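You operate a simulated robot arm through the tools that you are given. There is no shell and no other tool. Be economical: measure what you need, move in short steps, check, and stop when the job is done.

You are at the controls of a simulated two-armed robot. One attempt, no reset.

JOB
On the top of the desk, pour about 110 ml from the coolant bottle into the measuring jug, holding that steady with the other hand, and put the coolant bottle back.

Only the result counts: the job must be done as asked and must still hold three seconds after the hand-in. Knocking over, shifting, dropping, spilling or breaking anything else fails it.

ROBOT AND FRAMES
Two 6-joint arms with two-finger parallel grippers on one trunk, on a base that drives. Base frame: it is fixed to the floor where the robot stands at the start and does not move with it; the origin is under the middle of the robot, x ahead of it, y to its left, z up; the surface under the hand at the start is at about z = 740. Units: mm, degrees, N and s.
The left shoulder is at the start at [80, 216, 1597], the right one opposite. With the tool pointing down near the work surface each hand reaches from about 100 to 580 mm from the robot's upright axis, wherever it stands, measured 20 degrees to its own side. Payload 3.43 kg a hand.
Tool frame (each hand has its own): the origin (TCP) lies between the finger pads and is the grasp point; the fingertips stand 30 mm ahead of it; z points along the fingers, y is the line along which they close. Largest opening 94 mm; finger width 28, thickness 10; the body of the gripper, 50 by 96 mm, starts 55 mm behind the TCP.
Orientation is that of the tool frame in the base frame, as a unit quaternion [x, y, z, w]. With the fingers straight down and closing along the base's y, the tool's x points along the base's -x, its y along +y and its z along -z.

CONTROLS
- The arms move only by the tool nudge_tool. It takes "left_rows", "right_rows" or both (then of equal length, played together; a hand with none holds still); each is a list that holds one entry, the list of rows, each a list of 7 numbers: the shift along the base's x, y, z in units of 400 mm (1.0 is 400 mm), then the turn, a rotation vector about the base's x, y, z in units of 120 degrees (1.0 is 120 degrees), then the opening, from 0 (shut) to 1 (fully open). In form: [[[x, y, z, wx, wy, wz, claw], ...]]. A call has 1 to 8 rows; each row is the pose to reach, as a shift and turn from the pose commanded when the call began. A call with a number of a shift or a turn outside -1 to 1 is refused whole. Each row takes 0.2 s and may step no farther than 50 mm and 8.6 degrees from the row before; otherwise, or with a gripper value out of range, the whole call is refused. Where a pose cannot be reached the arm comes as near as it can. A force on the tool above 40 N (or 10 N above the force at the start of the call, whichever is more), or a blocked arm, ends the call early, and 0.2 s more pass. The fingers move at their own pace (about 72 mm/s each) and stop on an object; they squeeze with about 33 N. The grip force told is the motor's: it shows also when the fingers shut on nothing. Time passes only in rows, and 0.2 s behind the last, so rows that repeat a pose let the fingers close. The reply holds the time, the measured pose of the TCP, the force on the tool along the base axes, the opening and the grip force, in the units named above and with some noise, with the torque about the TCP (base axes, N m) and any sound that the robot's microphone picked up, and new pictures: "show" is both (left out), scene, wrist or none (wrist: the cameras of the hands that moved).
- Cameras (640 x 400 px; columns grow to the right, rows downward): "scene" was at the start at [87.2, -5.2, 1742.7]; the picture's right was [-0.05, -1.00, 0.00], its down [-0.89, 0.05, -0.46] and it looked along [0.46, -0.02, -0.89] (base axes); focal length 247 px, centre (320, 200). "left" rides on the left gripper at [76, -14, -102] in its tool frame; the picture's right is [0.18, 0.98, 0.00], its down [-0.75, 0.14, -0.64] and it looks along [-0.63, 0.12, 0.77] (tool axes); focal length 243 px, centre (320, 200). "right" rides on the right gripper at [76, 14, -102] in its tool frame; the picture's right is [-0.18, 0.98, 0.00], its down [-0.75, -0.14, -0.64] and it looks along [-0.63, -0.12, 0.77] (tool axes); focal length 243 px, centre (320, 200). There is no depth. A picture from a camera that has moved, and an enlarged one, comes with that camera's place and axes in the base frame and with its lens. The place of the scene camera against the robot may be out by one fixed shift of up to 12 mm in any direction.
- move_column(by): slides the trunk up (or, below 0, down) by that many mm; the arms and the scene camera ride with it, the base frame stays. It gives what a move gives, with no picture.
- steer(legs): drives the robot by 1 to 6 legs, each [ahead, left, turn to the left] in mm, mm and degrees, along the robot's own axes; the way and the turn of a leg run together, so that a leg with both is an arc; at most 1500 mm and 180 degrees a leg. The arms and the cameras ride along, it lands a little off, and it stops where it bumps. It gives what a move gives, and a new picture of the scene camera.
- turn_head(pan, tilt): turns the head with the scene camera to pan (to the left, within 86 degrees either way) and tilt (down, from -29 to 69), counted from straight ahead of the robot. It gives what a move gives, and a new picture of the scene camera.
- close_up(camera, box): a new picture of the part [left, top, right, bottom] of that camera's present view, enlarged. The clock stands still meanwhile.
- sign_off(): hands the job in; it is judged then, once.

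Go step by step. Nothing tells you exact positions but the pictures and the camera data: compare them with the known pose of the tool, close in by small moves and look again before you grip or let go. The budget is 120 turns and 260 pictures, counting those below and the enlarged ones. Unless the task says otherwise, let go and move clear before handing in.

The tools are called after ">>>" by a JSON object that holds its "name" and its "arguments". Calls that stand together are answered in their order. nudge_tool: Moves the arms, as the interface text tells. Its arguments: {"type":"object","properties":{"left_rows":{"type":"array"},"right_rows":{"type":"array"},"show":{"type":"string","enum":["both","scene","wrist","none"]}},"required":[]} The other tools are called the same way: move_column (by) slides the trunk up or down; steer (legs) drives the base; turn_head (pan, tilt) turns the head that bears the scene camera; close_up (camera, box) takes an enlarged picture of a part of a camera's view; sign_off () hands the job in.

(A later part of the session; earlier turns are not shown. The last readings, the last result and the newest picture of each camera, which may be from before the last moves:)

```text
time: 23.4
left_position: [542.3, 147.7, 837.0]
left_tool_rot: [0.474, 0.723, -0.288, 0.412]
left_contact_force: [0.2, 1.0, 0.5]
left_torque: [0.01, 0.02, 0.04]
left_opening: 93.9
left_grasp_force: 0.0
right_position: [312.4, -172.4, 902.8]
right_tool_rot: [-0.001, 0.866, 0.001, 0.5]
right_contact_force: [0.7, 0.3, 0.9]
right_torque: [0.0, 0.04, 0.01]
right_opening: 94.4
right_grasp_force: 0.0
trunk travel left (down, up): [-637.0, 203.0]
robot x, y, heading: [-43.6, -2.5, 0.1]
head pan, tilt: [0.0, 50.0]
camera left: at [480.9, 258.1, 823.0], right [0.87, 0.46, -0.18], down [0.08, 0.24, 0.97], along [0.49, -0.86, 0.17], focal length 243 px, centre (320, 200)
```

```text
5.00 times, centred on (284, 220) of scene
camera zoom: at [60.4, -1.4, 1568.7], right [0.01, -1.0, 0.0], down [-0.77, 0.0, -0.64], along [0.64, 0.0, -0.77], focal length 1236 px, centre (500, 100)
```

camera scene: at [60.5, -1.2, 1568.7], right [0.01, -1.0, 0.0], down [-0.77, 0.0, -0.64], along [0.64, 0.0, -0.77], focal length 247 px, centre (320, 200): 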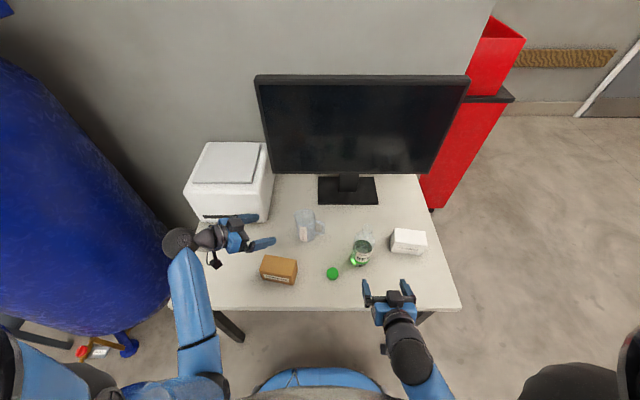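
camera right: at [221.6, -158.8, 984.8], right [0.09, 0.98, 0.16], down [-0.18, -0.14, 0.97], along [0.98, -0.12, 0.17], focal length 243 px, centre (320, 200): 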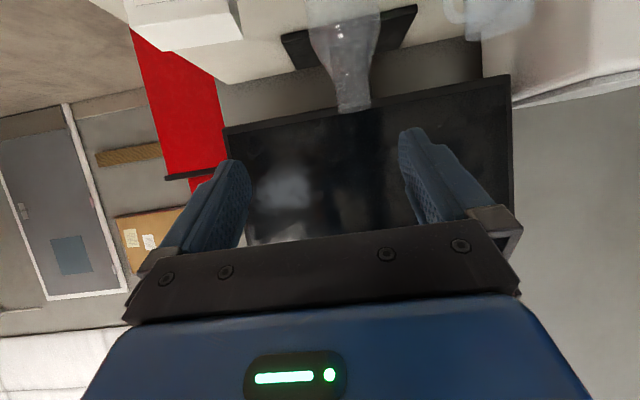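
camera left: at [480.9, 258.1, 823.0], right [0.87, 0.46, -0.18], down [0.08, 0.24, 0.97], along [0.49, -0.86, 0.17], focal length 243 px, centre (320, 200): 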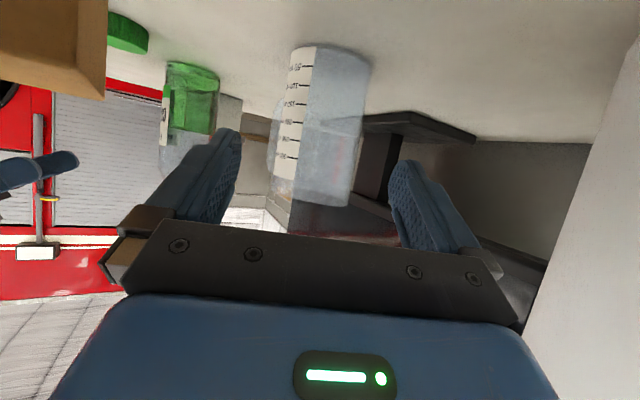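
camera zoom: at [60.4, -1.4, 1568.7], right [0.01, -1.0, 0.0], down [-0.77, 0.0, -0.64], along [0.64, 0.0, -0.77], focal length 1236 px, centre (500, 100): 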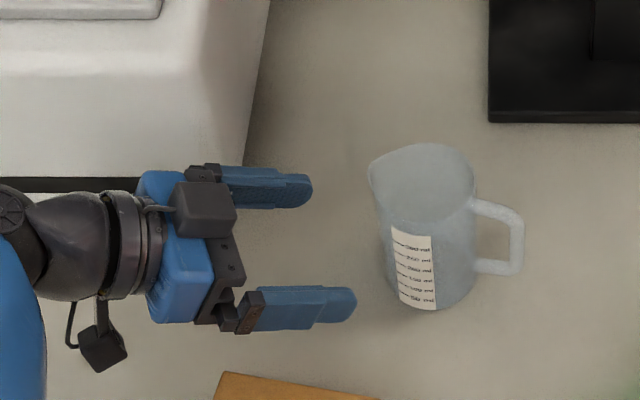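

Lined up within a few mm. Advance 60 mm and re-check the centring.

>>> {"name": "nudge_tool", "arguments": {"left_rows": [[[0.022, -0.045, 0, 0, 0, 0, 1], [0.044, -0.09, 0, 0, 0, 0, 1], [0.065, -0.1355, 0, 0, 0, 0, 1], [0.065, -0.1355, 0, 0, 0, 0, 1]]], "show": "wrist"}}

>>> {"name": "close_up", "arguments": {"camera": "scene", "box": [220, 180, 348, 260]}}

```text
time: 24.4
left_position: [567.7, 93.8, 837.8]
left_tool_rot: [0.474, 0.723, -0.288, 0.413]
left_contact_force: [0.7, -0.5, -0.3]
left_torque: [-0.01, 0.01, 0.01]
left_opening: 93.8
left_grasp_force: 0.1
right_position: [312.5, -172.4, 903.8]
right_tool_rot: [-0.002, 0.866, 0.002, 0.5]
right_contact_force: [-0.4, -0.8, 0.0]
right_torque: [0.02, -0.01, 0.01]
right_opening: 93.6
right_grasp_force: 0.1
trunk travel left (down, up): [-637.0, 203.0]
robot x, y, heading: [-41.4, 0.7, 0.5]
head pan, tilt: [0.0, 50.0]
camera left: at [507.2, 204.2, 823.8], right [0.87, 0.46, -0.19], down [0.08, 0.24, 0.97], along [0.49, -0.86, 0.17], focal length 243 px, centre (320, 200)
```

left: 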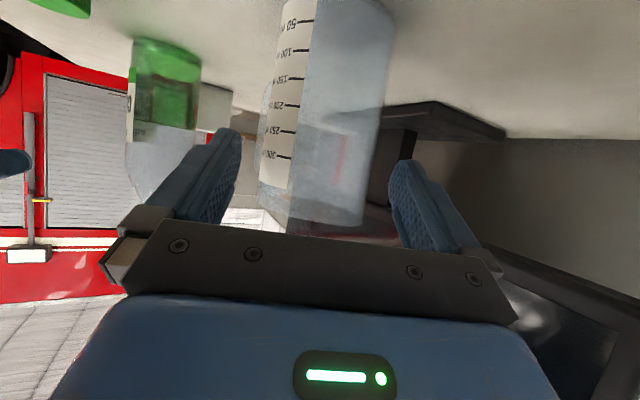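

```text
5.00 times, centred on (284, 220) of scene
camera zoom: at [60.5, -1.2, 1568.7], right [0.01, -1.0, 0.0], down [-0.77, 0.0, -0.64], along [0.64, 0.0, -0.77], focal length 1236 px, centre (500, 100)
```

zoom: 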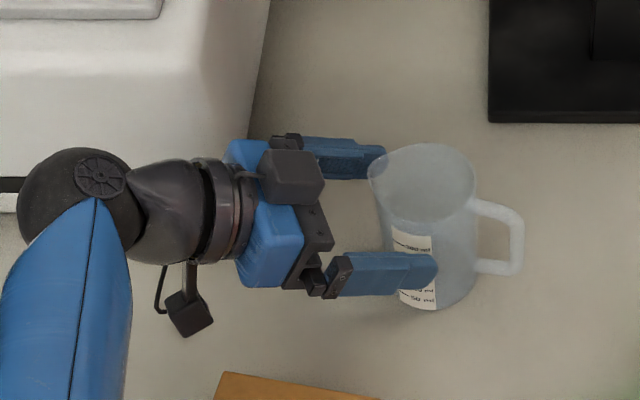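

Well centred. Advance the last 30 mm and close gently.

>>> {"name": "nudge_tool", "arguments": {"left_rows": [[[0.014, -0.035, 0, 0, 0, 0, 1], [0.028, -0.07, 0, 0, 0, 0, 1], [0.028, -0.07, 0, 0, 0, 0, 1]]], "show": "wrist"}}

>>> {"name": "close_up", "arguments": {"camera": "scene", "box": [220, 180, 348, 260]}}

```text
time: 25.2
left_position: [580.4, 65.9, 838.2]
left_tool_rot: [0.473, 0.722, -0.288, 0.414]
left_contact_force: [-0.4, 0.0, -0.5]
left_torque: [0.03, 0.01, 0.01]
left_opening: 94.0
left_grasp_force: 0.0
right_position: [312.2, -172.0, 903.5]
right_tool_rot: [-0.002, 0.866, 0.002, 0.5]
right_contact_force: [-1.2, -1.4, -0.1]
right_torque: [0.03, -0.07, 0.02]
right_opening: 94.0
right_grasp_force: 0.1
trunk travel left (down, up): [-637.0, 203.0]
robot x, y, heading: [-40.3, 4.6, 0.4]
head pan, tilt: [0.0, 50.0]
camera left: at [518.2, 177.2, 823.3], right [0.87, 0.46, -0.18], down [0.08, 0.24, 0.97], along [0.49, -0.86, 0.17], focal length 243 px, centre (320, 200)
```

left: 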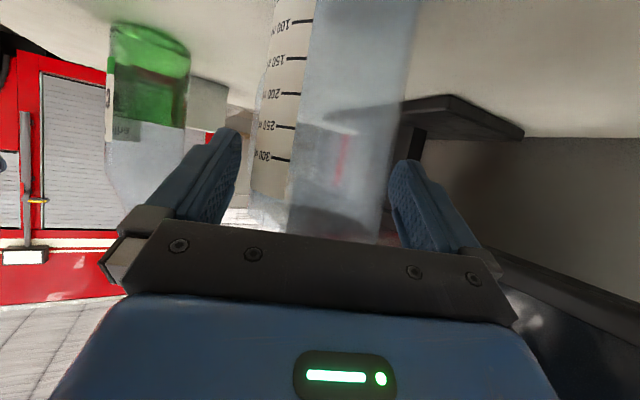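

```text
5.00 times, centred on (284, 220) of scene
camera zoom: at [60.3, -1.0, 1568.7], right [0.01, -1.0, 0.0], down [-0.77, 0.0, -0.64], along [0.64, 0.0, -0.77], focal length 1236 px, centre (500, 100)
```

zoom: 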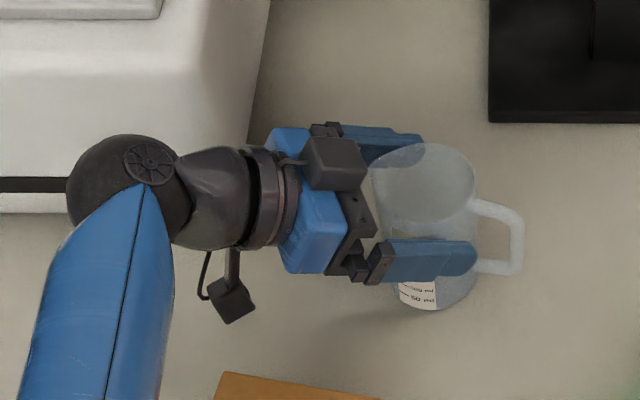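

Jug sits centred between the fingers. Closing.

>>> {"name": "nudge_tool", "arguments": {"left_rows": [[[0, 0, 0, 0, 0, 0, 0.8], [0, 0, 0, 0, 0, 0, 0.7], [0, 0, 0, 0, 0, 0, 0.5], [0, 0, 0, 0, 0, 0, 0.4], [0, 0, 0, 0, 0, 0, 0.4]]], "show": "wrist"}}

>>> {"name": "close_up", "arguments": {"camera": "scene", "box": [220, 180, 348, 260]}}

```text
time: 26.4
left_position: [580.5, 65.8, 837.5]
left_tool_rot: [0.473, 0.723, -0.288, 0.413]
left_contact_force: [0.7, 0.5, 2.0]
left_torque: [-0.02, -0.09, -0.02]
left_opening: 72.2
left_grasp_force: 33.1
right_position: [314.1, -172.7, 902.6]
right_tool_rot: [-0.002, 0.866, 0.001, 0.5]
right_contact_force: [0.1, 0.7, -0.4]
right_torque: [0.0, -0.02, -0.01]
right_opening: 93.8
right_grasp_force: 0.1
trunk travel left (down, up): [-637.0, 203.0]
robot x, y, heading: [-41.0, -1.5, 0.2]
head pan, tilt: [0.0, 50.0]
camera left: at [518.1, 177.1, 823.2], right [0.87, 0.46, -0.18], down [0.08, 0.24, 0.97], along [0.49, -0.86, 0.17], focal length 243 px, centre (320, 200)
```

left: 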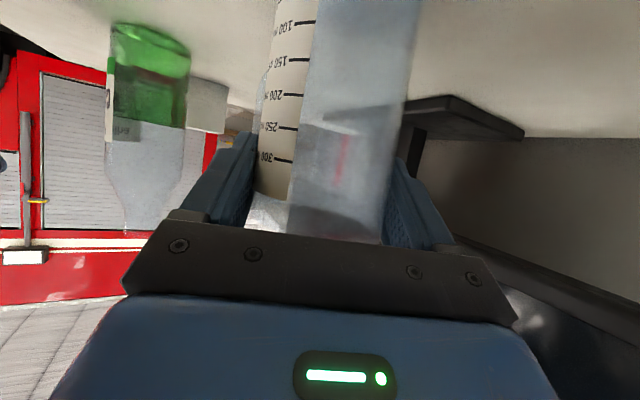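

```text
5.00 times, centred on (284, 220) of scene
camera zoom: at [60.5, -1.4, 1568.7], right [0.01, -1.0, 0.0], down [-0.77, 0.0, -0.64], along [0.64, 0.0, -0.77], focal length 1236 px, centre (500, 100)
```

zoom: 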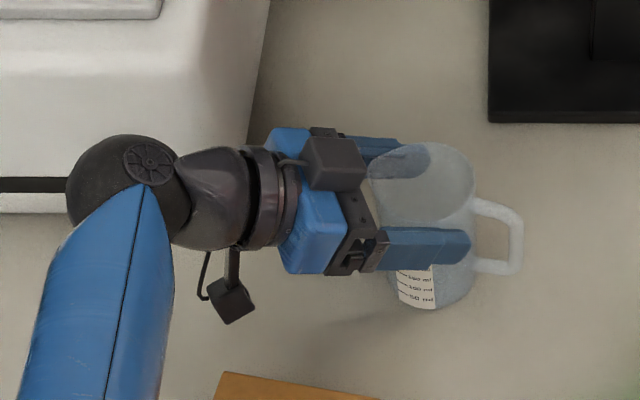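

Jug held (72 mm wide, 33 N), unmoved. Now the right hand to a pre-grasp 100 mm short of the bottle, flatter pitch.

>>> {"name": "nudge_tool", "arguments": {"right_rows": [[[0.04, 0.02, -0.04, 0, -0.04, 0, 1], [0.08, 0.04, -0.08, 0, -0.08, 0, 1], [0.12, 0.055, -0.12, 0, -0.125, 0, 1], [0.16, 0.0685, -0.16, 0, -0.125, 0, 1], [0.1825, 0.0685, -0.175, 0, -0.125, 0, 1], [0.1825, 0.0685, -0.175, 0, -0.125, 0, 1]]], "show": "wrist"}}

>>> {"name": "close_up", "arguments": {"camera": "scene", "box": [310, 210, 438, 290]}}

```text
time: 27.8
left_position: [579.4, 68.1, 838.0]
left_tool_rot: [0.474, 0.723, -0.288, 0.412]
left_contact_force: [-0.5, 0.1, -0.1]
left_torque: [-0.04, -0.06, -0.01]
left_opening: 72.3
left_grasp_force: 32.7
right_position: [385.6, -145.9, 832.8]
right_tool_rot: [-0.002, 0.793, 0.001, 0.609]
right_contact_force: [0.4, 0.2, -1.2]
right_torque: [0.0, 0.01, 0.0]
right_opening: 93.9
right_grasp_force: 0.1
trunk travel left (down, up): [-637.0, 203.0]
robot x, y, heading: [-41.1, 0.4, 0.4]
head pan, tilt: [0.0, 50.0]
camera right: at [267.7, -130.6, 786.5], right [0.04, 0.98, 0.18], down [-0.42, -0.14, 0.89], along [0.9, -0.11, 0.41], focal length 243 px, centre (320, 200)
```

right: 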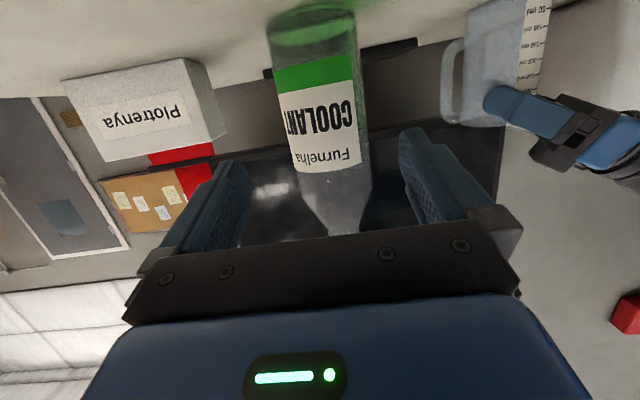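

```text
5.00 times, centred on (374, 250) of scene
camera zoom: at [60.5, -1.4, 1568.7], right [0.01, -1.0, 0.0], down [-0.77, 0.0, -0.64], along [0.64, 0.0, -0.77], focal length 1236 px, centre (50, -50)
```

zoom: 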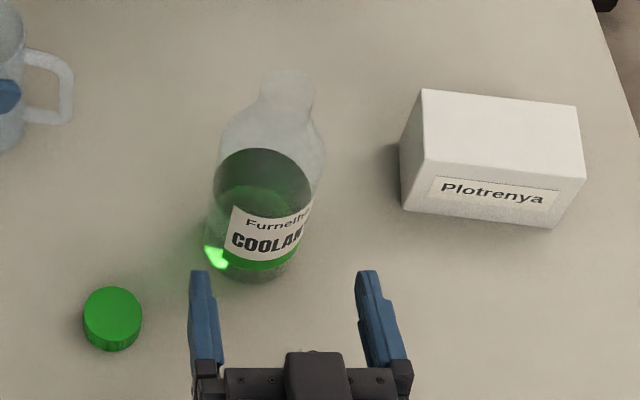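

Aligned to within ~4 mm; bottle axis y≈-142. Advance 65 mm with the small correction and check.

>>> {"name": "nudge_tool", "arguments": {"right_rows": [[[0.04, 0.009, 0, 0, 0, 0, 1], [0.08, 0.009, 0, 0, 0, 0, 1], [0.12, 0.009, 0, 0, 0, 0, 1], [0.1625, 0.009, 0, 0, 0, 0, 1], [0.1625, 0.009, 0, 0, 0, 0, 1]]], "show": "wrist"}}

>>> {"name": "close_up", "arguments": {"camera": "scene", "box": [310, 210, 438, 290]}}

```text
time: 29.0
left_position: [581.1, 66.2, 838.1]
left_tool_rot: [0.474, 0.722, -0.289, 0.413]
left_contact_force: [0.4, 1.5, 0.6]
left_torque: [0.02, -0.07, 0.05]
left_opening: 72.6
left_grasp_force: 33.7
right_position: [451.3, -141.7, 832.7]
right_tool_rot: [-0.002, 0.793, 0.001, 0.609]
right_contact_force: [-0.7, 0.0, -0.3]
right_torque: [0.02, 0.01, -0.03]
right_opening: 93.8
right_grasp_force: 0.1
trunk travel left (down, up): [-637.0, 203.0]
robot x, y, heading: [-39.7, 0.9, 0.3]
head pan, tilt: [0.0, 50.0]
camera right: at [333.0, -126.3, 785.4], right [0.04, 0.98, 0.18], down [-0.42, -0.14, 0.89], along [0.9, -0.11, 0.41], focal length 243 px, centre (320, 200)
```

right: 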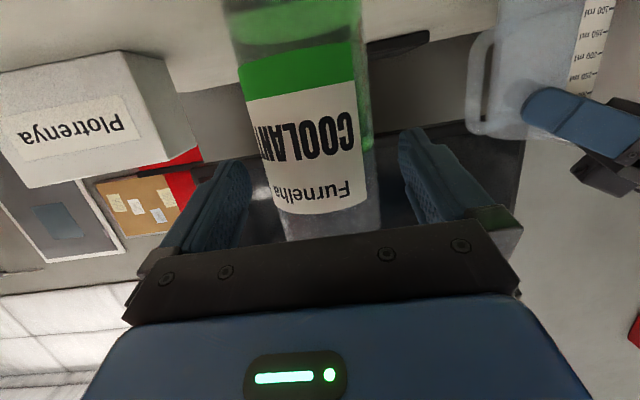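

```text
5.00 times, centred on (374, 250) of scene
camera zoom: at [60.4, -1.4, 1568.7], right [0.01, -1.0, 0.0], down [-0.77, 0.0, -0.64], along [0.64, 0.0, -0.77], focal length 1236 px, centre (50, -50)
```

zoom: 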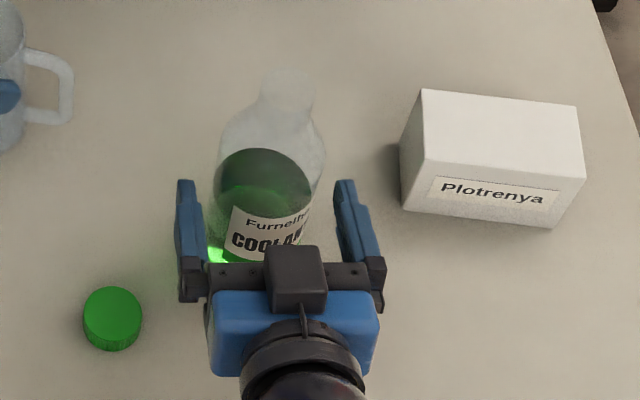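

Centred. Advance 32 mm more and close.

>>> {"name": "nudge_tool", "arguments": {"right_rows": [[[0.04, 0, 0, 0, 0, 0, 1], [0.08, 0, 0, 0, 0, 0, 1], [0.08, 0, 0, 0, 0, 0, 0.8], [0.08, 0, 0, 0, 0, 0, 0.6], [0.08, 0, 0, 0, 0, 0, 0.4], [0.08, 0, 0, 0, 0, 0, 0.4]]], "show": "wrist"}}

>>> {"name": "close_up", "arguments": {"camera": "scene", "box": [310, 210, 438, 290]}}

```text
time: 30.4
left_position: [581.0, 67.3, 838.7]
left_tool_rot: [0.474, 0.722, -0.289, 0.412]
left_contact_force: [0.1, 0.8, 1.6]
left_torque: [0.03, -0.05, 0.02]
left_opening: 72.1
left_grasp_force: 33.1
right_position: [481.6, -142.6, 833.2]
right_tool_rot: [-0.001, 0.793, 0.001, 0.609]
right_contact_force: [0.4, -0.1, 0.4]
right_torque: [-0.05, -0.05, 0.04]
right_opening: 71.0
right_grasp_force: 33.3
trunk travel left (down, up): [-637.0, 203.0]
robot x, y, heading: [-38.2, 2.3, 0.2]
head pan, tilt: [0.0, 50.0]
camera right: at [364.0, -127.6, 786.3], right [0.04, 0.98, 0.18], down [-0.42, -0.14, 0.89], along [0.9, -0.11, 0.41], focal length 243 px, centre (320, 200)
```

right: 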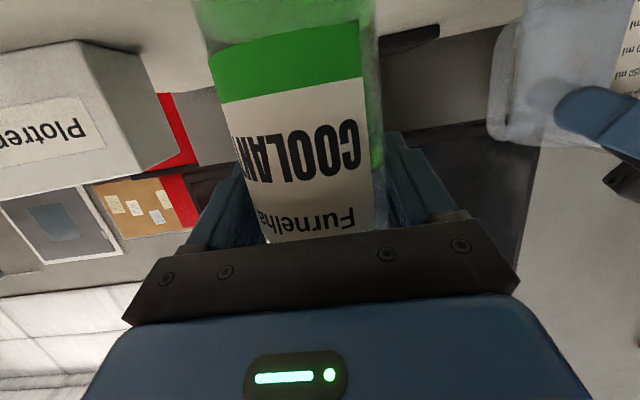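

```text
5.00 times, centred on (374, 250) of scene
camera zoom: at [60.6, -1.3, 1568.7], right [0.01, -1.0, 0.0], down [-0.77, 0.0, -0.64], along [0.64, 0.0, -0.77], focal length 1236 px, centre (50, -50)
```

zoom: 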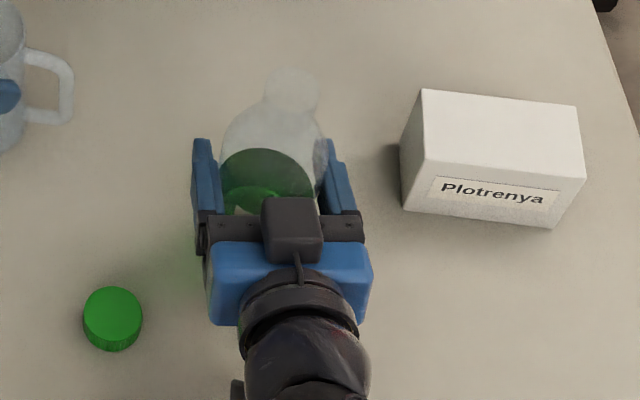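

Bottle gripped (71 mm, 33 N). Lift it straight up 120 mm.

>>> {"name": "nudge_tool", "arguments": {"right_rows": [[[0, 0, 0.03, 0, 0, 0, 0.4], [0, 0, 0.08, 0, 0, 0, 0.4], [0, 0, 0.15, 0, 0, 0, 0.4], [0, 0, 0.22, 0, 0, 0, 0.4], [0, 0, 0.28, 0, 0, 0, 0.4], [0, 0, 0.3, 0, 0, 0, 0.4], [0, 0, 0.3, 0, 0, 0, 0.4]]]}}

```text
time: 32.0
left_position: [580.3, 66.3, 838.2]
left_tool_rot: [0.474, 0.723, -0.288, 0.412]
left_contact_force: [-0.3, 0.3, 2.2]
left_torque: [-0.02, -0.09, 0.0]
left_opening: 72.4
left_grasp_force: 33.8
right_position: [482.1, -141.3, 951.9]
right_tool_rot: [-0.001, 0.794, 0.0, 0.608]
right_contact_force: [-0.7, -0.2, -3.0]
right_torque: [-0.03, -0.01, -0.01]
right_opening: 71.2
right_grasp_force: 33.3
trunk travel left (down, up): [-637.0, 203.0]
robot x, y, heading: [-41.9, -0.0, 0.5]
head pan, tilt: [0.0, 50.0]
camera scene: at [60.7, -1.4, 1568.7], right [0.01, -1.0, 0.0], down [-0.77, 0.0, -0.64], along [0.64, 0.0, -0.77], focal length 247 px, centre (320, 200)
camera right: at [364.5, -127.2, 906.0], right [0.04, 0.98, 0.18], down [-0.42, -0.14, 0.89], along [0.9, -0.11, 0.41], focal length 243 px, centre (320, 200)
```

scene: 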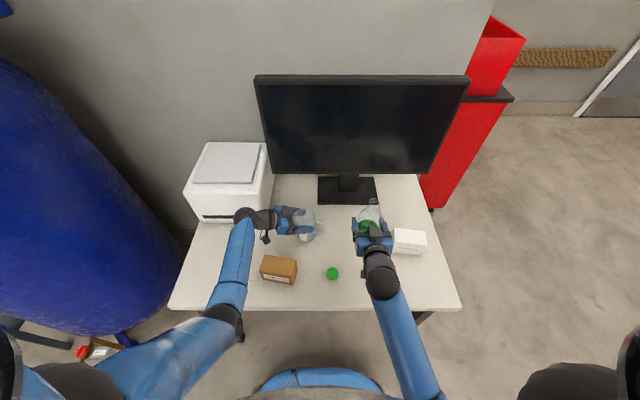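
right: 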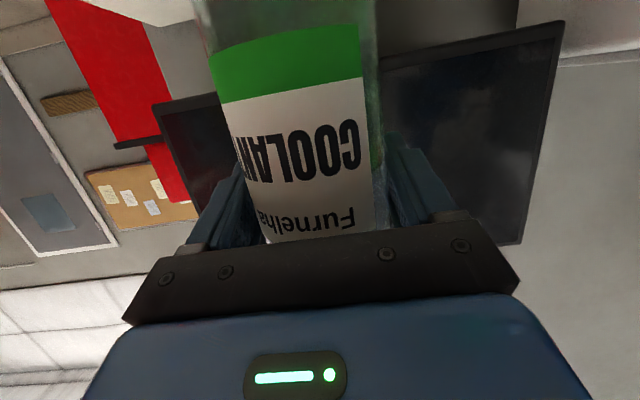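

Lifted; weight ≈3.5 N. Now I carry it up and forward to x≈579 while tilting to 56° toward the jug, mouth still short of it and well under the pouring angle.

>>> {"name": "nudge_tool", "arguments": {"right_rows": [[[0.03, 0, 0.04, -0.0667, 0, 0, 0.4], [0.06, 0, 0.08, -0.1333, 0, 0, 0.4], [0.1, 0, 0.08, -0.2, 0, 0, 0.4], [0.14, 0.01, 0.08, -0.2667, 0, 0, 0.4], [0.18, 0.02, 0.08, -0.3333, 0, 0, 0.4], [0.22, 0.03, 0.08, -0.4, 0, 0, 0.4], [0.2425, 0.04, 0.08, -0.4667, 0, 0, 0.4], [0.2425, 0.04, 0.08, -0.4667, 0, 0, 0.4]]]}}

>>> {"name": "close_up", "arguments": {"camera": "scene", "box": [256, 170, 416, 270]}}

```text
time: 33.8
left_position: [580.3, 67.1, 838.8]
left_tool_rot: [0.473, 0.723, -0.287, 0.413]
left_contact_force: [-1.0, 0.4, 2.0]
left_torque: [-0.06, -0.09, -0.01]
left_opening: 72.3
left_grasp_force: 32.8
right_position: [580.2, -126.3, 986.1]
right_tool_rot: [-0.288, 0.701, -0.371, 0.536]
right_contact_force: [1.4, -0.1, -3.3]
right_torque: [0.12, -0.01, -0.03]
right_opening: 71.3
right_grasp_force: 33.0
trunk travel left (down, up): [-637.0, 203.0]
robot x, y, heading: [-39.7, 2.6, 0.1]
head pan, tilt: [0.0, 50.0]
camera scene: at [60.7, -1.6, 1568.7], right [0.01, -1.0, 0.0], down [-0.77, 0.0, -0.64], along [0.64, 0.0, -0.77], focal length 247 px, centre (320, 200)
camera right: at [461.7, -156.0, 947.8], right [0.04, 0.7, -0.72], down [-0.42, 0.66, 0.62], along [0.9, 0.28, 0.32], focal length 243 px, centre (320, 200)
```

scene: 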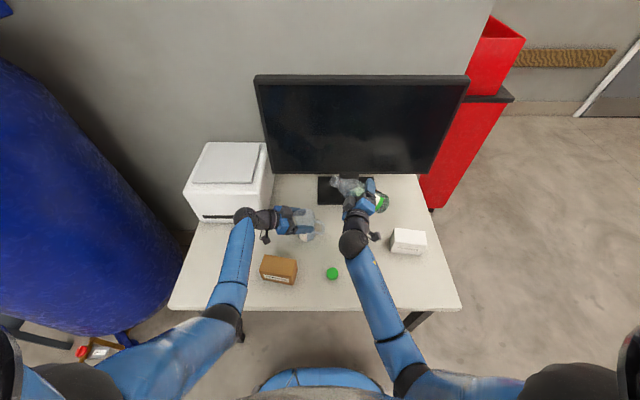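
right: 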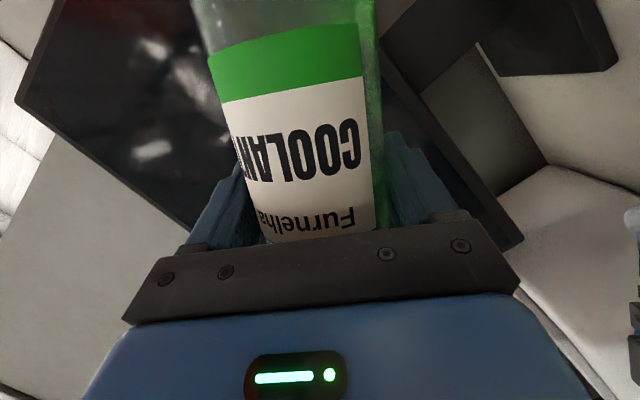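

```text
4.00 times, centred on (336, 220) of scene
camera zoom: at [60.7, -1.6, 1568.7], right [0.01, -1.0, 0.0], down [-0.77, 0.0, -0.64], along [0.64, 0.0, -0.77], focal length 989 px, centre (256, 120)
```

zoom: 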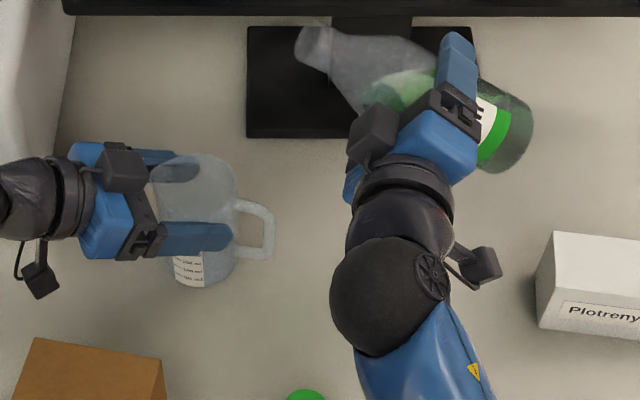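

Mouth tracks close to prediction (bottle effectively ~205 tall). Move over the jug, then down, keeping 56°.

>>> {"name": "nudge_tool", "arguments": {"right_rows": [[[0.005, 0.06, 0, 0, 0, 0, 0.4], [0.005, 0.12, 0, 0, 0, 0, 0.4], [0.005, 0.16, -0.05, 0, 0, 0, 0.4], [0.005, 0.16, -0.12, 0, 0, 0, 0.4], [0.005, 0.16, -0.19, 0, 0, 0, 0.4], [0.005, 0.16, -0.2325, 0, 0, 0, 0.4], [0.005, 0.16, -0.2325, 0, 0, 0, 0.4]]], "show": "none"}}

>>> {"name": "close_up", "arguments": {"camera": "scene", "box": [256, 170, 416, 270]}}

>>> {"name": "close_up", "arguments": {"camera": "left", "box": [0, 0, 640, 400]}}

```text
time: 35.4
left_position: [579.6, 66.8, 836.7]
left_tool_rot: [0.474, 0.723, -0.287, 0.413]
left_contact_force: [-0.9, -0.8, 1.7]
left_torque: [-0.01, -0.09, -0.02]
left_opening: 72.4
left_grasp_force: 33.1
right_position: [581.0, -60.1, 891.7]
right_tool_rot: [-0.287, 0.701, -0.372, 0.536]
right_contact_force: [-1.3, -0.8, -3.2]
right_torque: [0.06, 0.02, 0.01]
right_opening: 71.3
right_grasp_force: 33.2
trunk travel left (down, up): [-637.0, 203.0]
robot x, y, heading: [-42.9, 1.0, 0.3]
head pan, tilt: [0.0, 50.0]
```

```text
4.00 times, centred on (336, 220) of scene
camera zoom: at [60.7, -1.4, 1568.7], right [0.01, -1.0, 0.0], down [-0.77, 0.0, -0.64], along [0.64, 0.0, -0.77], focal length 989 px, centre (256, 120)
```

zoom: 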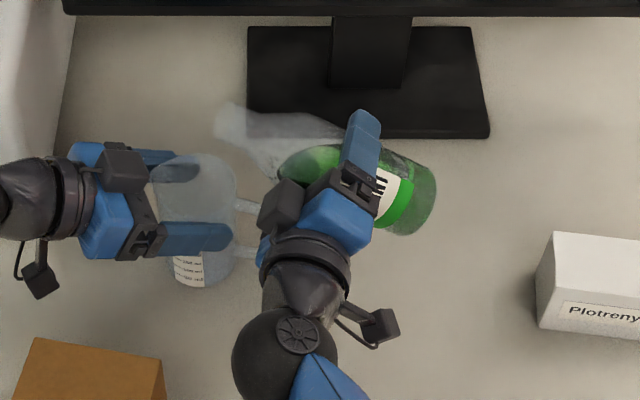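

```text
1.00 times, centred on (320, 200) of left (not enlarged: the box is as wide or as high as the picture)
camera zoom: at [518.3, 177.1, 823.1], right [0.87, 0.46, -0.19], down [0.08, 0.24, 0.97], along [0.49, -0.86, 0.17], focal length 243 px, centre (320, 200)
```

zoom: 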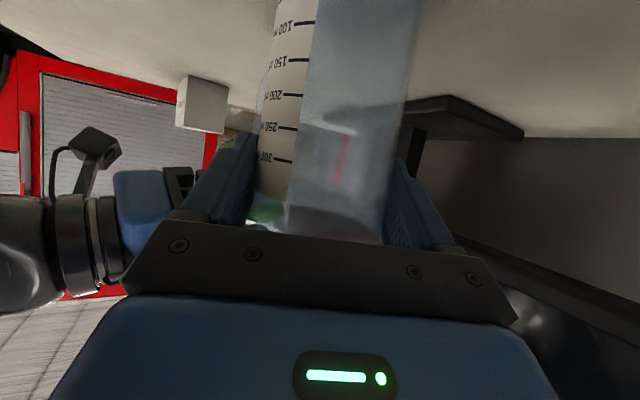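

The mouth hangs over the jug opening as planned. Tilt to 66° and look for first flow.

>>> {"name": "nudge_tool", "arguments": {"right_rows": [[[0, 0.0125, 0, -0.0417, 0, 0, 0.4], [0, 0.0125, 0, -0.0833, 0, 0, 0.4], [0, 0.0125, 0, -0.0833, 0, 0, 0.4]]], "show": "none"}}

>>> {"name": "close_up", "arguments": {"camera": "scene", "box": [270, 180, 382, 250]}}

>>> {"name": "close_up", "arguments": {"camera": "left", "box": [200, 0, 456, 160]}}

```text
time: 36.2
left_position: [579.7, 66.2, 837.2]
left_tool_rot: [0.473, 0.723, -0.288, 0.413]
left_contact_force: [0.2, 0.4, 2.2]
left_torque: [-0.03, -0.09, -0.03]
left_opening: 72.4
left_grasp_force: 32.6
right_position: [581.4, -56.5, 891.4]
right_tool_rot: [-0.333, 0.665, -0.432, 0.51]
right_contact_force: [-0.4, -0.8, -3.1]
right_torque: [0.14, -0.02, 0.0]
right_opening: 71.1
right_grasp_force: 32.5
trunk travel left (down, up): [-637.0, 203.0]
robot x, y, heading: [-40.0, 1.2, 0.5]
head pan, tilt: [0.0, 50.0]
```

```text
5.71 times, centred on (326, 215) of scene
camera zoom: at [60.8, -1.4, 1568.7], right [0.01, -1.0, 0.0], down [-0.77, 0.0, -0.64], along [0.64, 0.0, -0.77], focal length 1413 px, centre (286, 114)
```

zoom: 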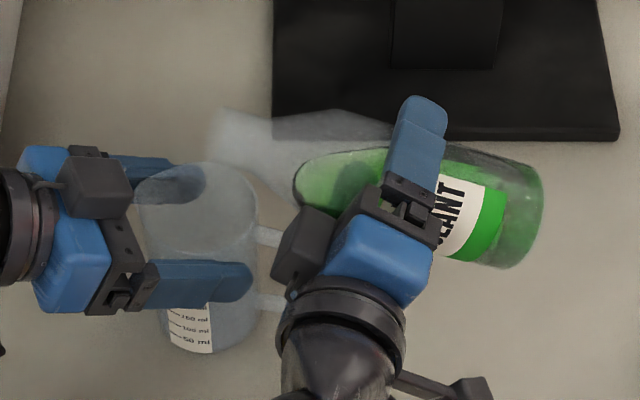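

```text
2.50 times, centred on (328, 80) of left
camera zoom: at [518.3, 177.1, 823.1], right [0.87, 0.46, -0.19], down [0.08, 0.24, 0.97], along [0.49, -0.86, 0.17], focal length 606 px, centre (300, 500)
```

zoom: 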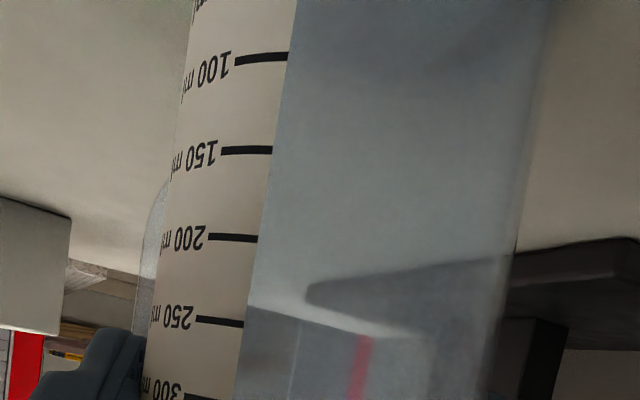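

No flow yet; the liquid is nearing the shoulder and the scale reads perfectly from the left wrist. Tilt to 72°.

>>> {"name": "nudge_tool", "arguments": {"right_rows": [[[0, 0, 0, -0.025, 0, 0, 0.4], [0, 0, 0, -0.05, 0, 0, 0.4], [0, 0, 0, -0.05, 0, 0, 0.4]]], "show": "none"}}

>>> {"name": "close_up", "arguments": {"camera": "scene", "box": [270, 180, 382, 250]}}

>>> {"name": "close_up", "arguments": {"camera": "left", "box": [200, 0, 456, 160]}}

```text
time: 37.0
left_position: [580.2, 66.5, 836.8]
left_tool_rot: [0.473, 0.723, -0.288, 0.413]
left_contact_force: [0.0, 0.2, 2.7]
left_torque: [-0.05, -0.08, -0.02]
left_opening: 72.2
left_grasp_force: 32.8
right_position: [581.3, -55.3, 891.5]
right_tool_rot: [-0.36, 0.643, -0.465, 0.491]
right_contact_force: [0.4, -1.1, -2.8]
right_torque: [0.1, 0.0, -0.01]
right_opening: 71.1
right_grasp_force: 32.6
trunk travel left (down, up): [-637.0, 203.0]
robot x, y, heading: [-39.5, -0.1, 0.4]
head pan, tilt: [0.0, 50.0]
```

```text
5.71 times, centred on (326, 215) of scene
camera zoom: at [60.8, -1.4, 1568.7], right [0.01, -1.0, 0.0], down [-0.77, 0.0, -0.64], along [0.64, 0.0, -0.77], focal length 1413 px, centre (286, 114)
```

zoom: 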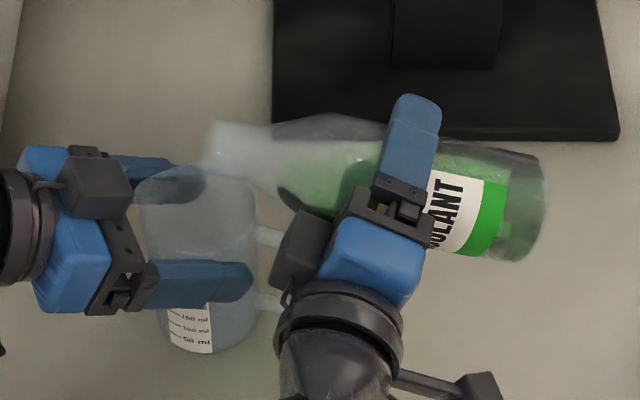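

```text
2.50 times, centred on (328, 80) of left
camera zoom: at [518.2, 177.1, 823.0], right [0.87, 0.46, -0.19], down [0.08, 0.24, 0.97], along [0.49, -0.86, 0.17], focal length 606 px, centre (300, 500)
```

zoom: 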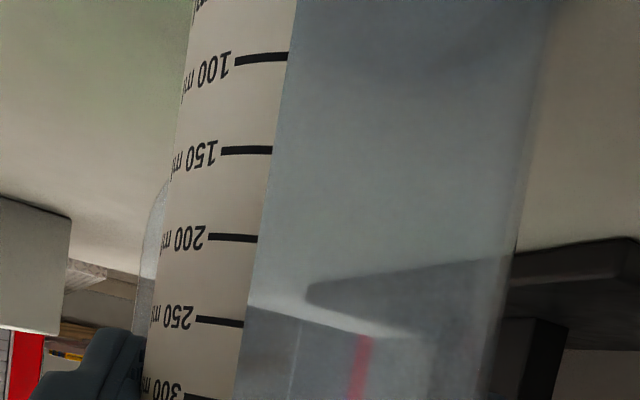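

Still none. Tilt to 76°.

>>> {"name": "nudge_tool", "arguments": {"right_rows": [[[0, 0, 0, -0.0167, 0, 0, 0.4], [0, 0, 0, -0.0333, 0, 0, 0.4], [0, 0, 0, -0.0333, 0, 0, 0.4]]], "show": "none"}}

>>> {"name": "close_up", "arguments": {"camera": "scene", "box": [270, 180, 382, 250]}}

>>> {"name": "close_up", "arguments": {"camera": "left", "box": [200, 0, 456, 160]}}

```text
time: 37.8
left_position: [580.0, 65.7, 838.6]
left_tool_rot: [0.475, 0.722, -0.289, 0.412]
left_contact_force: [-0.6, 0.1, 2.1]
left_torque: [-0.01, -0.04, -0.03]
left_opening: 72.5
left_grasp_force: 33.4
right_position: [581.3, -56.9, 892.0]
right_tool_rot: [-0.376, 0.625, -0.488, 0.479]
right_contact_force: [0.3, -0.6, -2.6]
right_torque: [0.03, 0.01, -0.01]
right_opening: 71.2
right_grasp_force: 32.7
trunk travel left (down, up): [-637.0, 203.0]
robot x, y, heading: [-42.8, -2.0, 0.5]
head pan, tilt: [0.0, 50.0]
```

```text
5.71 times, centred on (326, 215) of scene
camera zoom: at [60.8, -1.4, 1568.7], right [0.01, -1.0, 0.0], down [-0.77, 0.0, -0.64], along [0.64, 0.0, -0.77], focal length 1413 px, centre (286, 114)
```

zoom: 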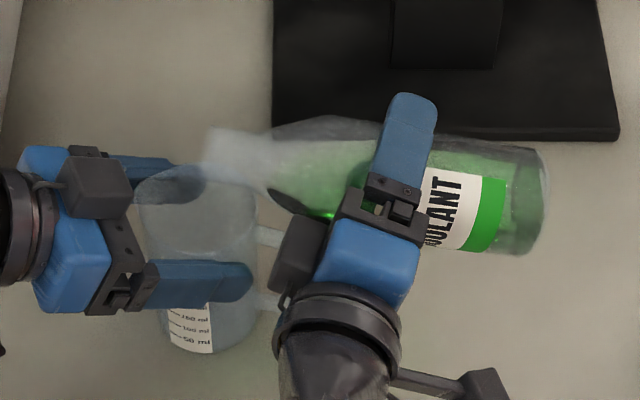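

```text
2.50 times, centred on (328, 80) of left
camera zoom: at [518.2, 177.1, 823.0], right [0.87, 0.46, -0.19], down [0.08, 0.24, 0.97], along [0.49, -0.86, 0.17], focal length 606 px, centre (300, 500)
```

zoom: 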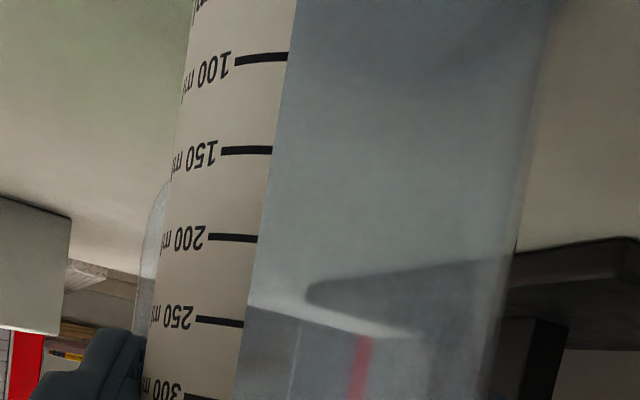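

No flow yet; 80°.

>>> {"name": "nudge_tool", "arguments": {"right_rows": [[[0, 0, 0, -0.0167, 0, 0, 0.4], [0, 0, 0, -0.0333, 0, 0, 0.4], [0, 0, 0, -0.0333, 0, 0, 0.4]]], "show": "none"}}

>>> {"name": "close_up", "arguments": {"camera": "scene", "box": [270, 180, 382, 250]}}

>>> {"name": "close_up", "arguments": {"camera": "left", "box": [200, 0, 456, 160]}}

```text
time: 38.6
left_position: [580.1, 67.2, 836.6]
left_tool_rot: [0.473, 0.723, -0.288, 0.413]
left_contact_force: [-1.1, 0.9, 1.7]
left_torque: [-0.02, -0.05, 0.0]
left_opening: 72.2
left_grasp_force: 32.6
right_position: [581.1, -56.7, 892.0]
right_tool_rot: [-0.394, 0.608, -0.509, 0.465]
right_contact_force: [0.4, -0.7, -3.9]
right_torque: [0.08, 0.02, 0.03]
right_opening: 71.2
right_grasp_force: 33.2
trunk travel left (down, up): [-637.0, 203.0]
robot x, y, heading: [-37.9, -2.7, 0.6]
head pan, tilt: [0.0, 50.0]
```

```text
5.71 times, centred on (326, 215) of scene
camera zoom: at [60.8, -1.3, 1568.7], right [0.01, -1.0, 0.0], down [-0.77, 0.0, -0.64], along [0.64, 0.0, -0.77], focal length 1413 px, centre (286, 114)
```

zoom: 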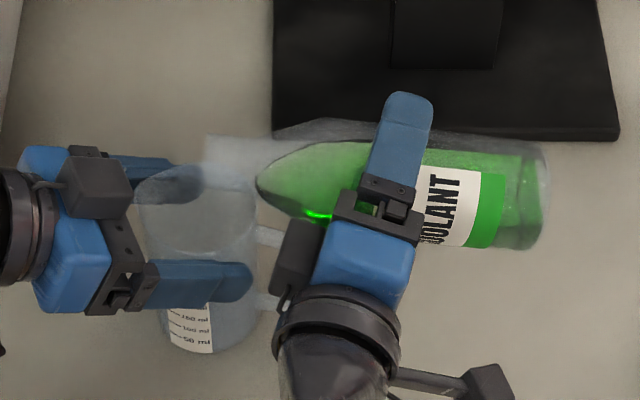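

```text
2.50 times, centred on (328, 80) of left
camera zoom: at [518.3, 177.1, 823.0], right [0.87, 0.46, -0.19], down [0.08, 0.24, 0.97], along [0.49, -0.86, 0.17], focal length 606 px, centre (300, 500)
```

zoom: 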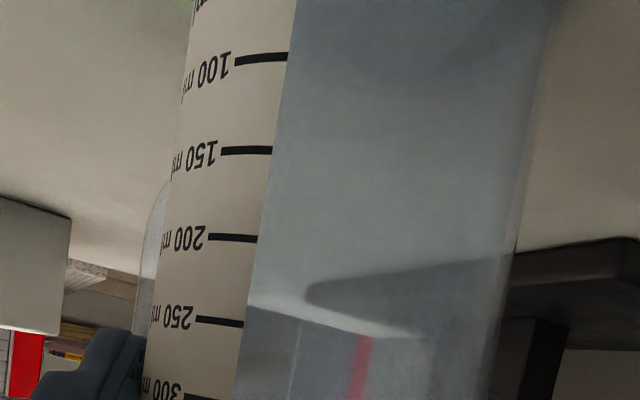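

Liquid is approaching the neck. 83°.

>>> {"name": "nudge_tool", "arguments": {"right_rows": [[[0, 0, 0, -0.0125, 0, 0, 0.4], [0, 0, 0, -0.025, 0, 0, 0.4]]], "show": "none"}}

>>> {"name": "close_up", "arguments": {"camera": "scene", "box": [270, 180, 382, 250]}}

>>> {"name": "close_up", "arguments": {"camera": "left", "box": [200, 0, 456, 160]}}

```text
time: 39.2
left_position: [580.2, 66.6, 838.3]
left_tool_rot: [0.473, 0.723, -0.288, 0.413]
left_contact_force: [-0.5, -1.7, 2.5]
left_torque: [-0.02, -0.06, -0.02]
left_opening: 72.3
left_grasp_force: 32.6
right_position: [582.9, -57.0, 891.9]
right_tool_rot: [-0.406, 0.595, -0.525, 0.454]
right_contact_force: [-0.2, -0.2, -3.5]
right_torque: [0.09, -0.01, 0.01]
right_opening: 71.2
right_grasp_force: 32.7
trunk travel left (down, up): [-637.0, 203.0]
robot x, y, heading: [-41.8, -0.2, 0.3]
head pan, tilt: [0.0, 50.0]
```

```text
5.71 times, centred on (326, 215) of scene
camera zoom: at [60.8, -1.3, 1568.7], right [0.01, -1.0, 0.0], down [-0.77, 0.0, -0.64], along [0.64, 0.0, -0.77], focal length 1413 px, centre (286, 114)
```

zoom: 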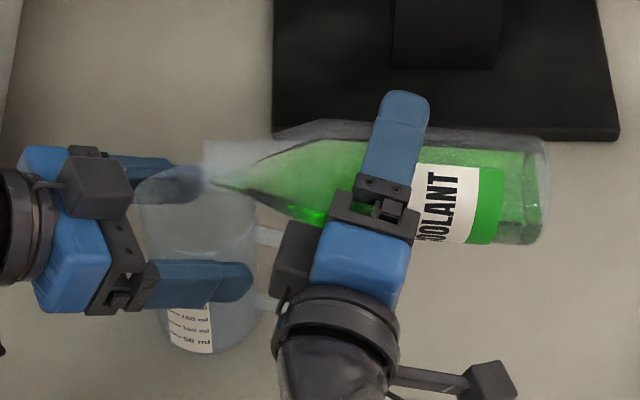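

```text
2.50 times, centred on (328, 80) of left
camera zoom: at [518.3, 177.1, 823.0], right [0.87, 0.46, -0.19], down [0.08, 0.24, 0.97], along [0.49, -0.86, 0.17], focal length 606 px, centre (300, 500)
```

zoom: 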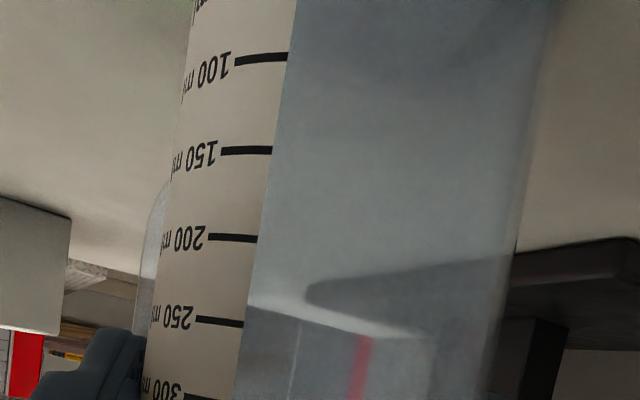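

The coolant has just reached the lip at 83°, over the jug opening. Tilt 1.5° more and hold.

>>> {"name": "nudge_tool", "arguments": {"right_rows": [[[0, 0, 0, -0.0125, 0, 0, 0.4], [0, 0, 0, -0.0125, 0, 0, 0.4], [0, 0, 0, -0.0125, 0, 0, 0.4]]], "show": "none"}}

>>> {"name": "close_up", "arguments": {"camera": "scene", "box": [270, 180, 382, 250]}}

>>> {"name": "close_up", "arguments": {"camera": "left", "box": [200, 0, 456, 160]}}

```text
time: 40.0
left_position: [580.3, 66.2, 837.8]
left_tool_rot: [0.474, 0.722, -0.289, 0.413]
left_contact_force: [-0.2, -0.2, 1.4]
left_torque: [-0.03, -0.04, -0.03]
left_opening: 72.1
left_grasp_force: 33.3
right_position: [581.5, -55.8, 892.2]
right_tool_rot: [-0.411, 0.588, -0.533, 0.448]
right_contact_force: [-0.1, 0.0, -3.1]
right_torque: [0.04, -0.04, 0.01]
right_opening: 71.1
right_grasp_force: 32.9
trunk travel left (down, up): [-637.0, 203.0]
robot x, y, heading: [-39.3, 1.9, 0.4]
head pan, tilt: [0.0, 50.0]
```

```text
5.71 times, centred on (326, 215) of scene
camera zoom: at [60.8, -1.4, 1568.7], right [0.01, -1.0, 0.0], down [-0.77, 0.0, -0.64], along [0.64, 0.0, -0.77], focal length 1413 px, centre (286, 114)
```

zoom: 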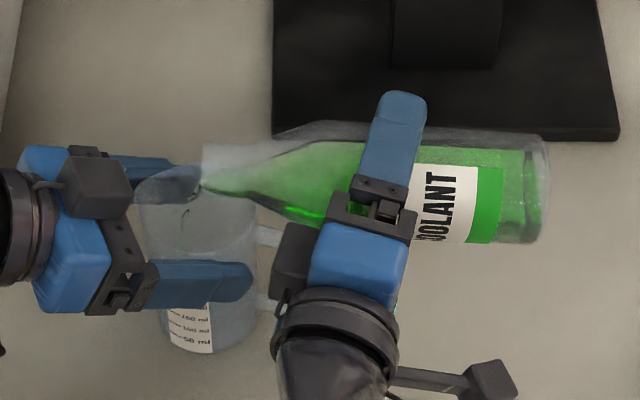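

```text
2.50 times, centred on (328, 80) of left
camera zoom: at [518.3, 177.1, 823.0], right [0.87, 0.46, -0.19], down [0.08, 0.24, 0.97], along [0.49, -0.86, 0.17], focal length 606 px, centre (300, 500)
```

zoom: 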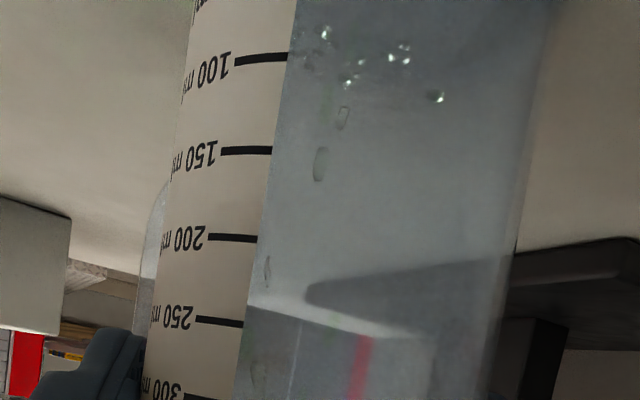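

Drops are falling cleanly inside the jug. Another 2° and hold a bit.

>>> {"name": "nudge_tool", "arguments": {"right_rows": [[[0, 0, 0, -0.0167, 0, 0, 0.4], [0, 0, 0, -0.0167, 0, 0, 0.4], [0, 0, 0, -0.0167, 0, 0, 0.4], [0, 0, 0, -0.0167, 0, 0, 0.4]]], "show": "none"}}

>>> {"name": "close_up", "arguments": {"camera": "scene", "box": [270, 180, 382, 250]}}

>>> {"name": "close_up", "arguments": {"camera": "left", "box": [200, 0, 456, 160]}}

```text
time: 41.0
left_position: [580.6, 68.1, 838.0]
left_tool_rot: [0.473, 0.723, -0.288, 0.413]
left_contact_force: [-0.3, 0.3, 0.9]
left_torque: [-0.02, -0.02, -0.01]
left_opening: 72.1
left_grasp_force: 32.5
right_position: [582.6, -56.4, 891.1]
right_tool_rot: [-0.419, 0.579, -0.542, 0.442]
right_contact_force: [-0.6, -0.2, -2.8]
right_torque: [0.05, -0.03, -0.02]
right_opening: 70.9
right_grasp_force: 33.4
trunk travel left (down, up): [-637.0, 203.0]
robot x, y, heading: [-40.5, -3.3, 0.2]
head pan, tilt: [0.0, 50.0]
```

```text
5.71 times, centred on (326, 215) of scene
camera zoom: at [60.8, -1.4, 1568.7], right [0.01, -1.0, 0.0], down [-0.77, 0.0, -0.64], along [0.64, 0.0, -0.77], focal length 1413 px, centre (286, 114)
```

zoom: 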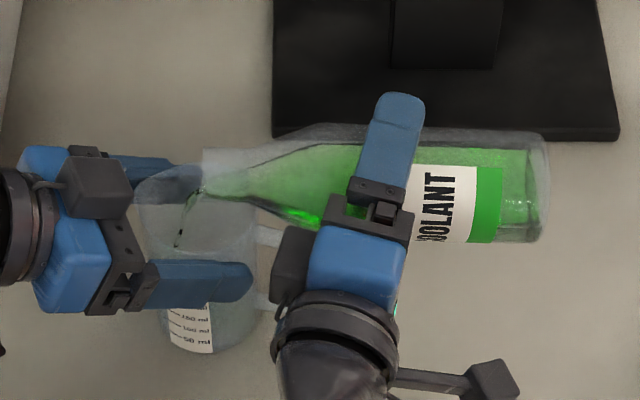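

```text
2.50 times, centred on (328, 80) of left
camera zoom: at [518.3, 177.1, 823.0], right [0.87, 0.46, -0.19], down [0.08, 0.24, 0.97], along [0.49, -0.86, 0.17], focal length 606 px, centre (300, 500)
```

zoom: 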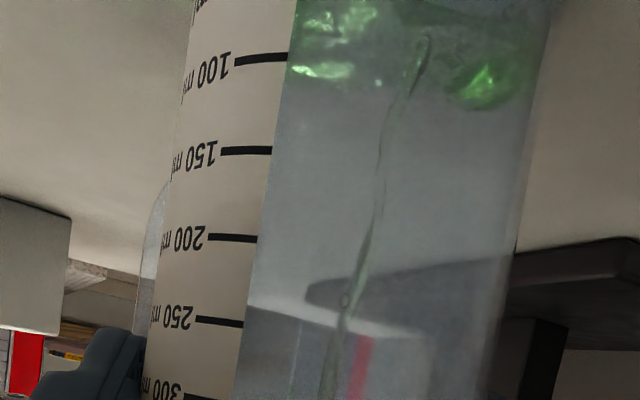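

A steady thin stream is going in. Hold still to see how the level settles at this angle.

>>> {"name": "nudge_tool", "arguments": {"right_rows": [[[0, 0, 0, 0, 0, 0, 0.4], [0, 0, 0, 0, 0, 0, 0.4], [0, 0, 0, 0, 0, 0, 0.4]]], "show": "none"}}

>>> {"name": "close_up", "arguments": {"camera": "left", "box": [200, 0, 456, 160]}}

```text
time: 41.8
left_position: [580.1, 67.2, 837.2]
left_tool_rot: [0.473, 0.723, -0.288, 0.414]
left_contact_force: [-0.8, -0.8, 1.2]
left_torque: [0.02, -0.04, -0.05]
left_opening: 72.2
left_grasp_force: 33.2
right_position: [580.7, -55.6, 890.0]
right_tool_rot: [-0.419, 0.579, -0.542, 0.442]
right_contact_force: [-0.3, 0.1, -3.1]
right_torque: [0.04, -0.02, -0.03]
right_opening: 71.0
right_grasp_force: 33.2
trunk travel left (down, up): [-637.0, 203.0]
robot x, y, heading: [-39.1, 0.2, 0.5]
head pan, tilt: [0.0, 50.0]
```

```text
2.50 times, centred on (328, 80) of left
camera zoom: at [518.3, 177.1, 823.0], right [0.87, 0.46, -0.19], down [0.08, 0.24, 0.97], along [0.49, -0.86, 0.17], focal length 606 px, centre (300, 500)
```

zoom: 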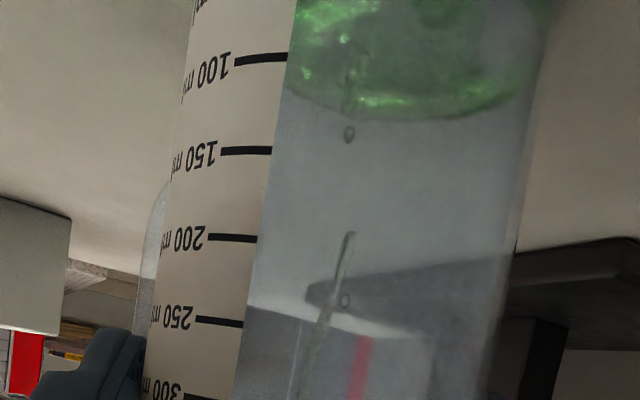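

By the scale geometry (far edge of the surface), about 35 ml are in. 110 ml would put the far edge at row ≈204 and the near edge at row ≈60–75 of this crop. Tilt another 1.5°.

>>> {"name": "nudge_tool", "arguments": {"right_rows": [[[0, 0, 0, -0.0125, 0, 0, 0.4], [0, 0, 0, -0.0125, 0, 0, 0.4], [0, 0, 0, -0.0125, 0, 0, 0.4]]], "show": "none"}}

>>> {"name": "close_up", "arguments": {"camera": "left", "box": [200, 0, 456, 160]}}

```text
time: 42.6
left_position: [580.0, 67.7, 839.2]
left_tool_rot: [0.474, 0.723, -0.288, 0.412]
left_contact_force: [-0.5, 0.3, 1.5]
left_torque: [0.02, -0.07, -0.02]
left_opening: 72.4
left_grasp_force: 33.2
right_position: [582.5, -57.4, 891.9]
right_tool_rot: [-0.424, 0.571, -0.551, 0.437]
right_contact_force: [0.7, 0.6, -1.9]
right_torque: [0.03, 0.02, -0.02]
right_opening: 71.1
right_grasp_force: 33.0
trunk travel left (down, up): [-637.0, 203.0]
robot x, y, heading: [-40.1, 0.8, 0.4]
head pan, tilt: [0.0, 50.0]
```

```text
2.50 times, centred on (328, 80) of left
camera zoom: at [518.3, 177.1, 823.0], right [0.87, 0.46, -0.19], down [0.08, 0.24, 0.97], along [0.49, -0.86, 0.17], focal length 606 px, centre (300, 500)
```

zoom: 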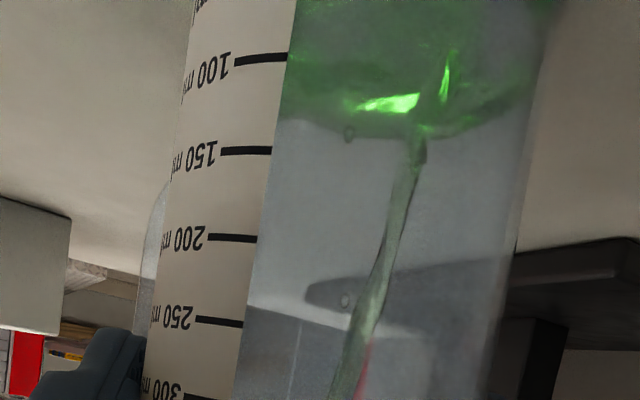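

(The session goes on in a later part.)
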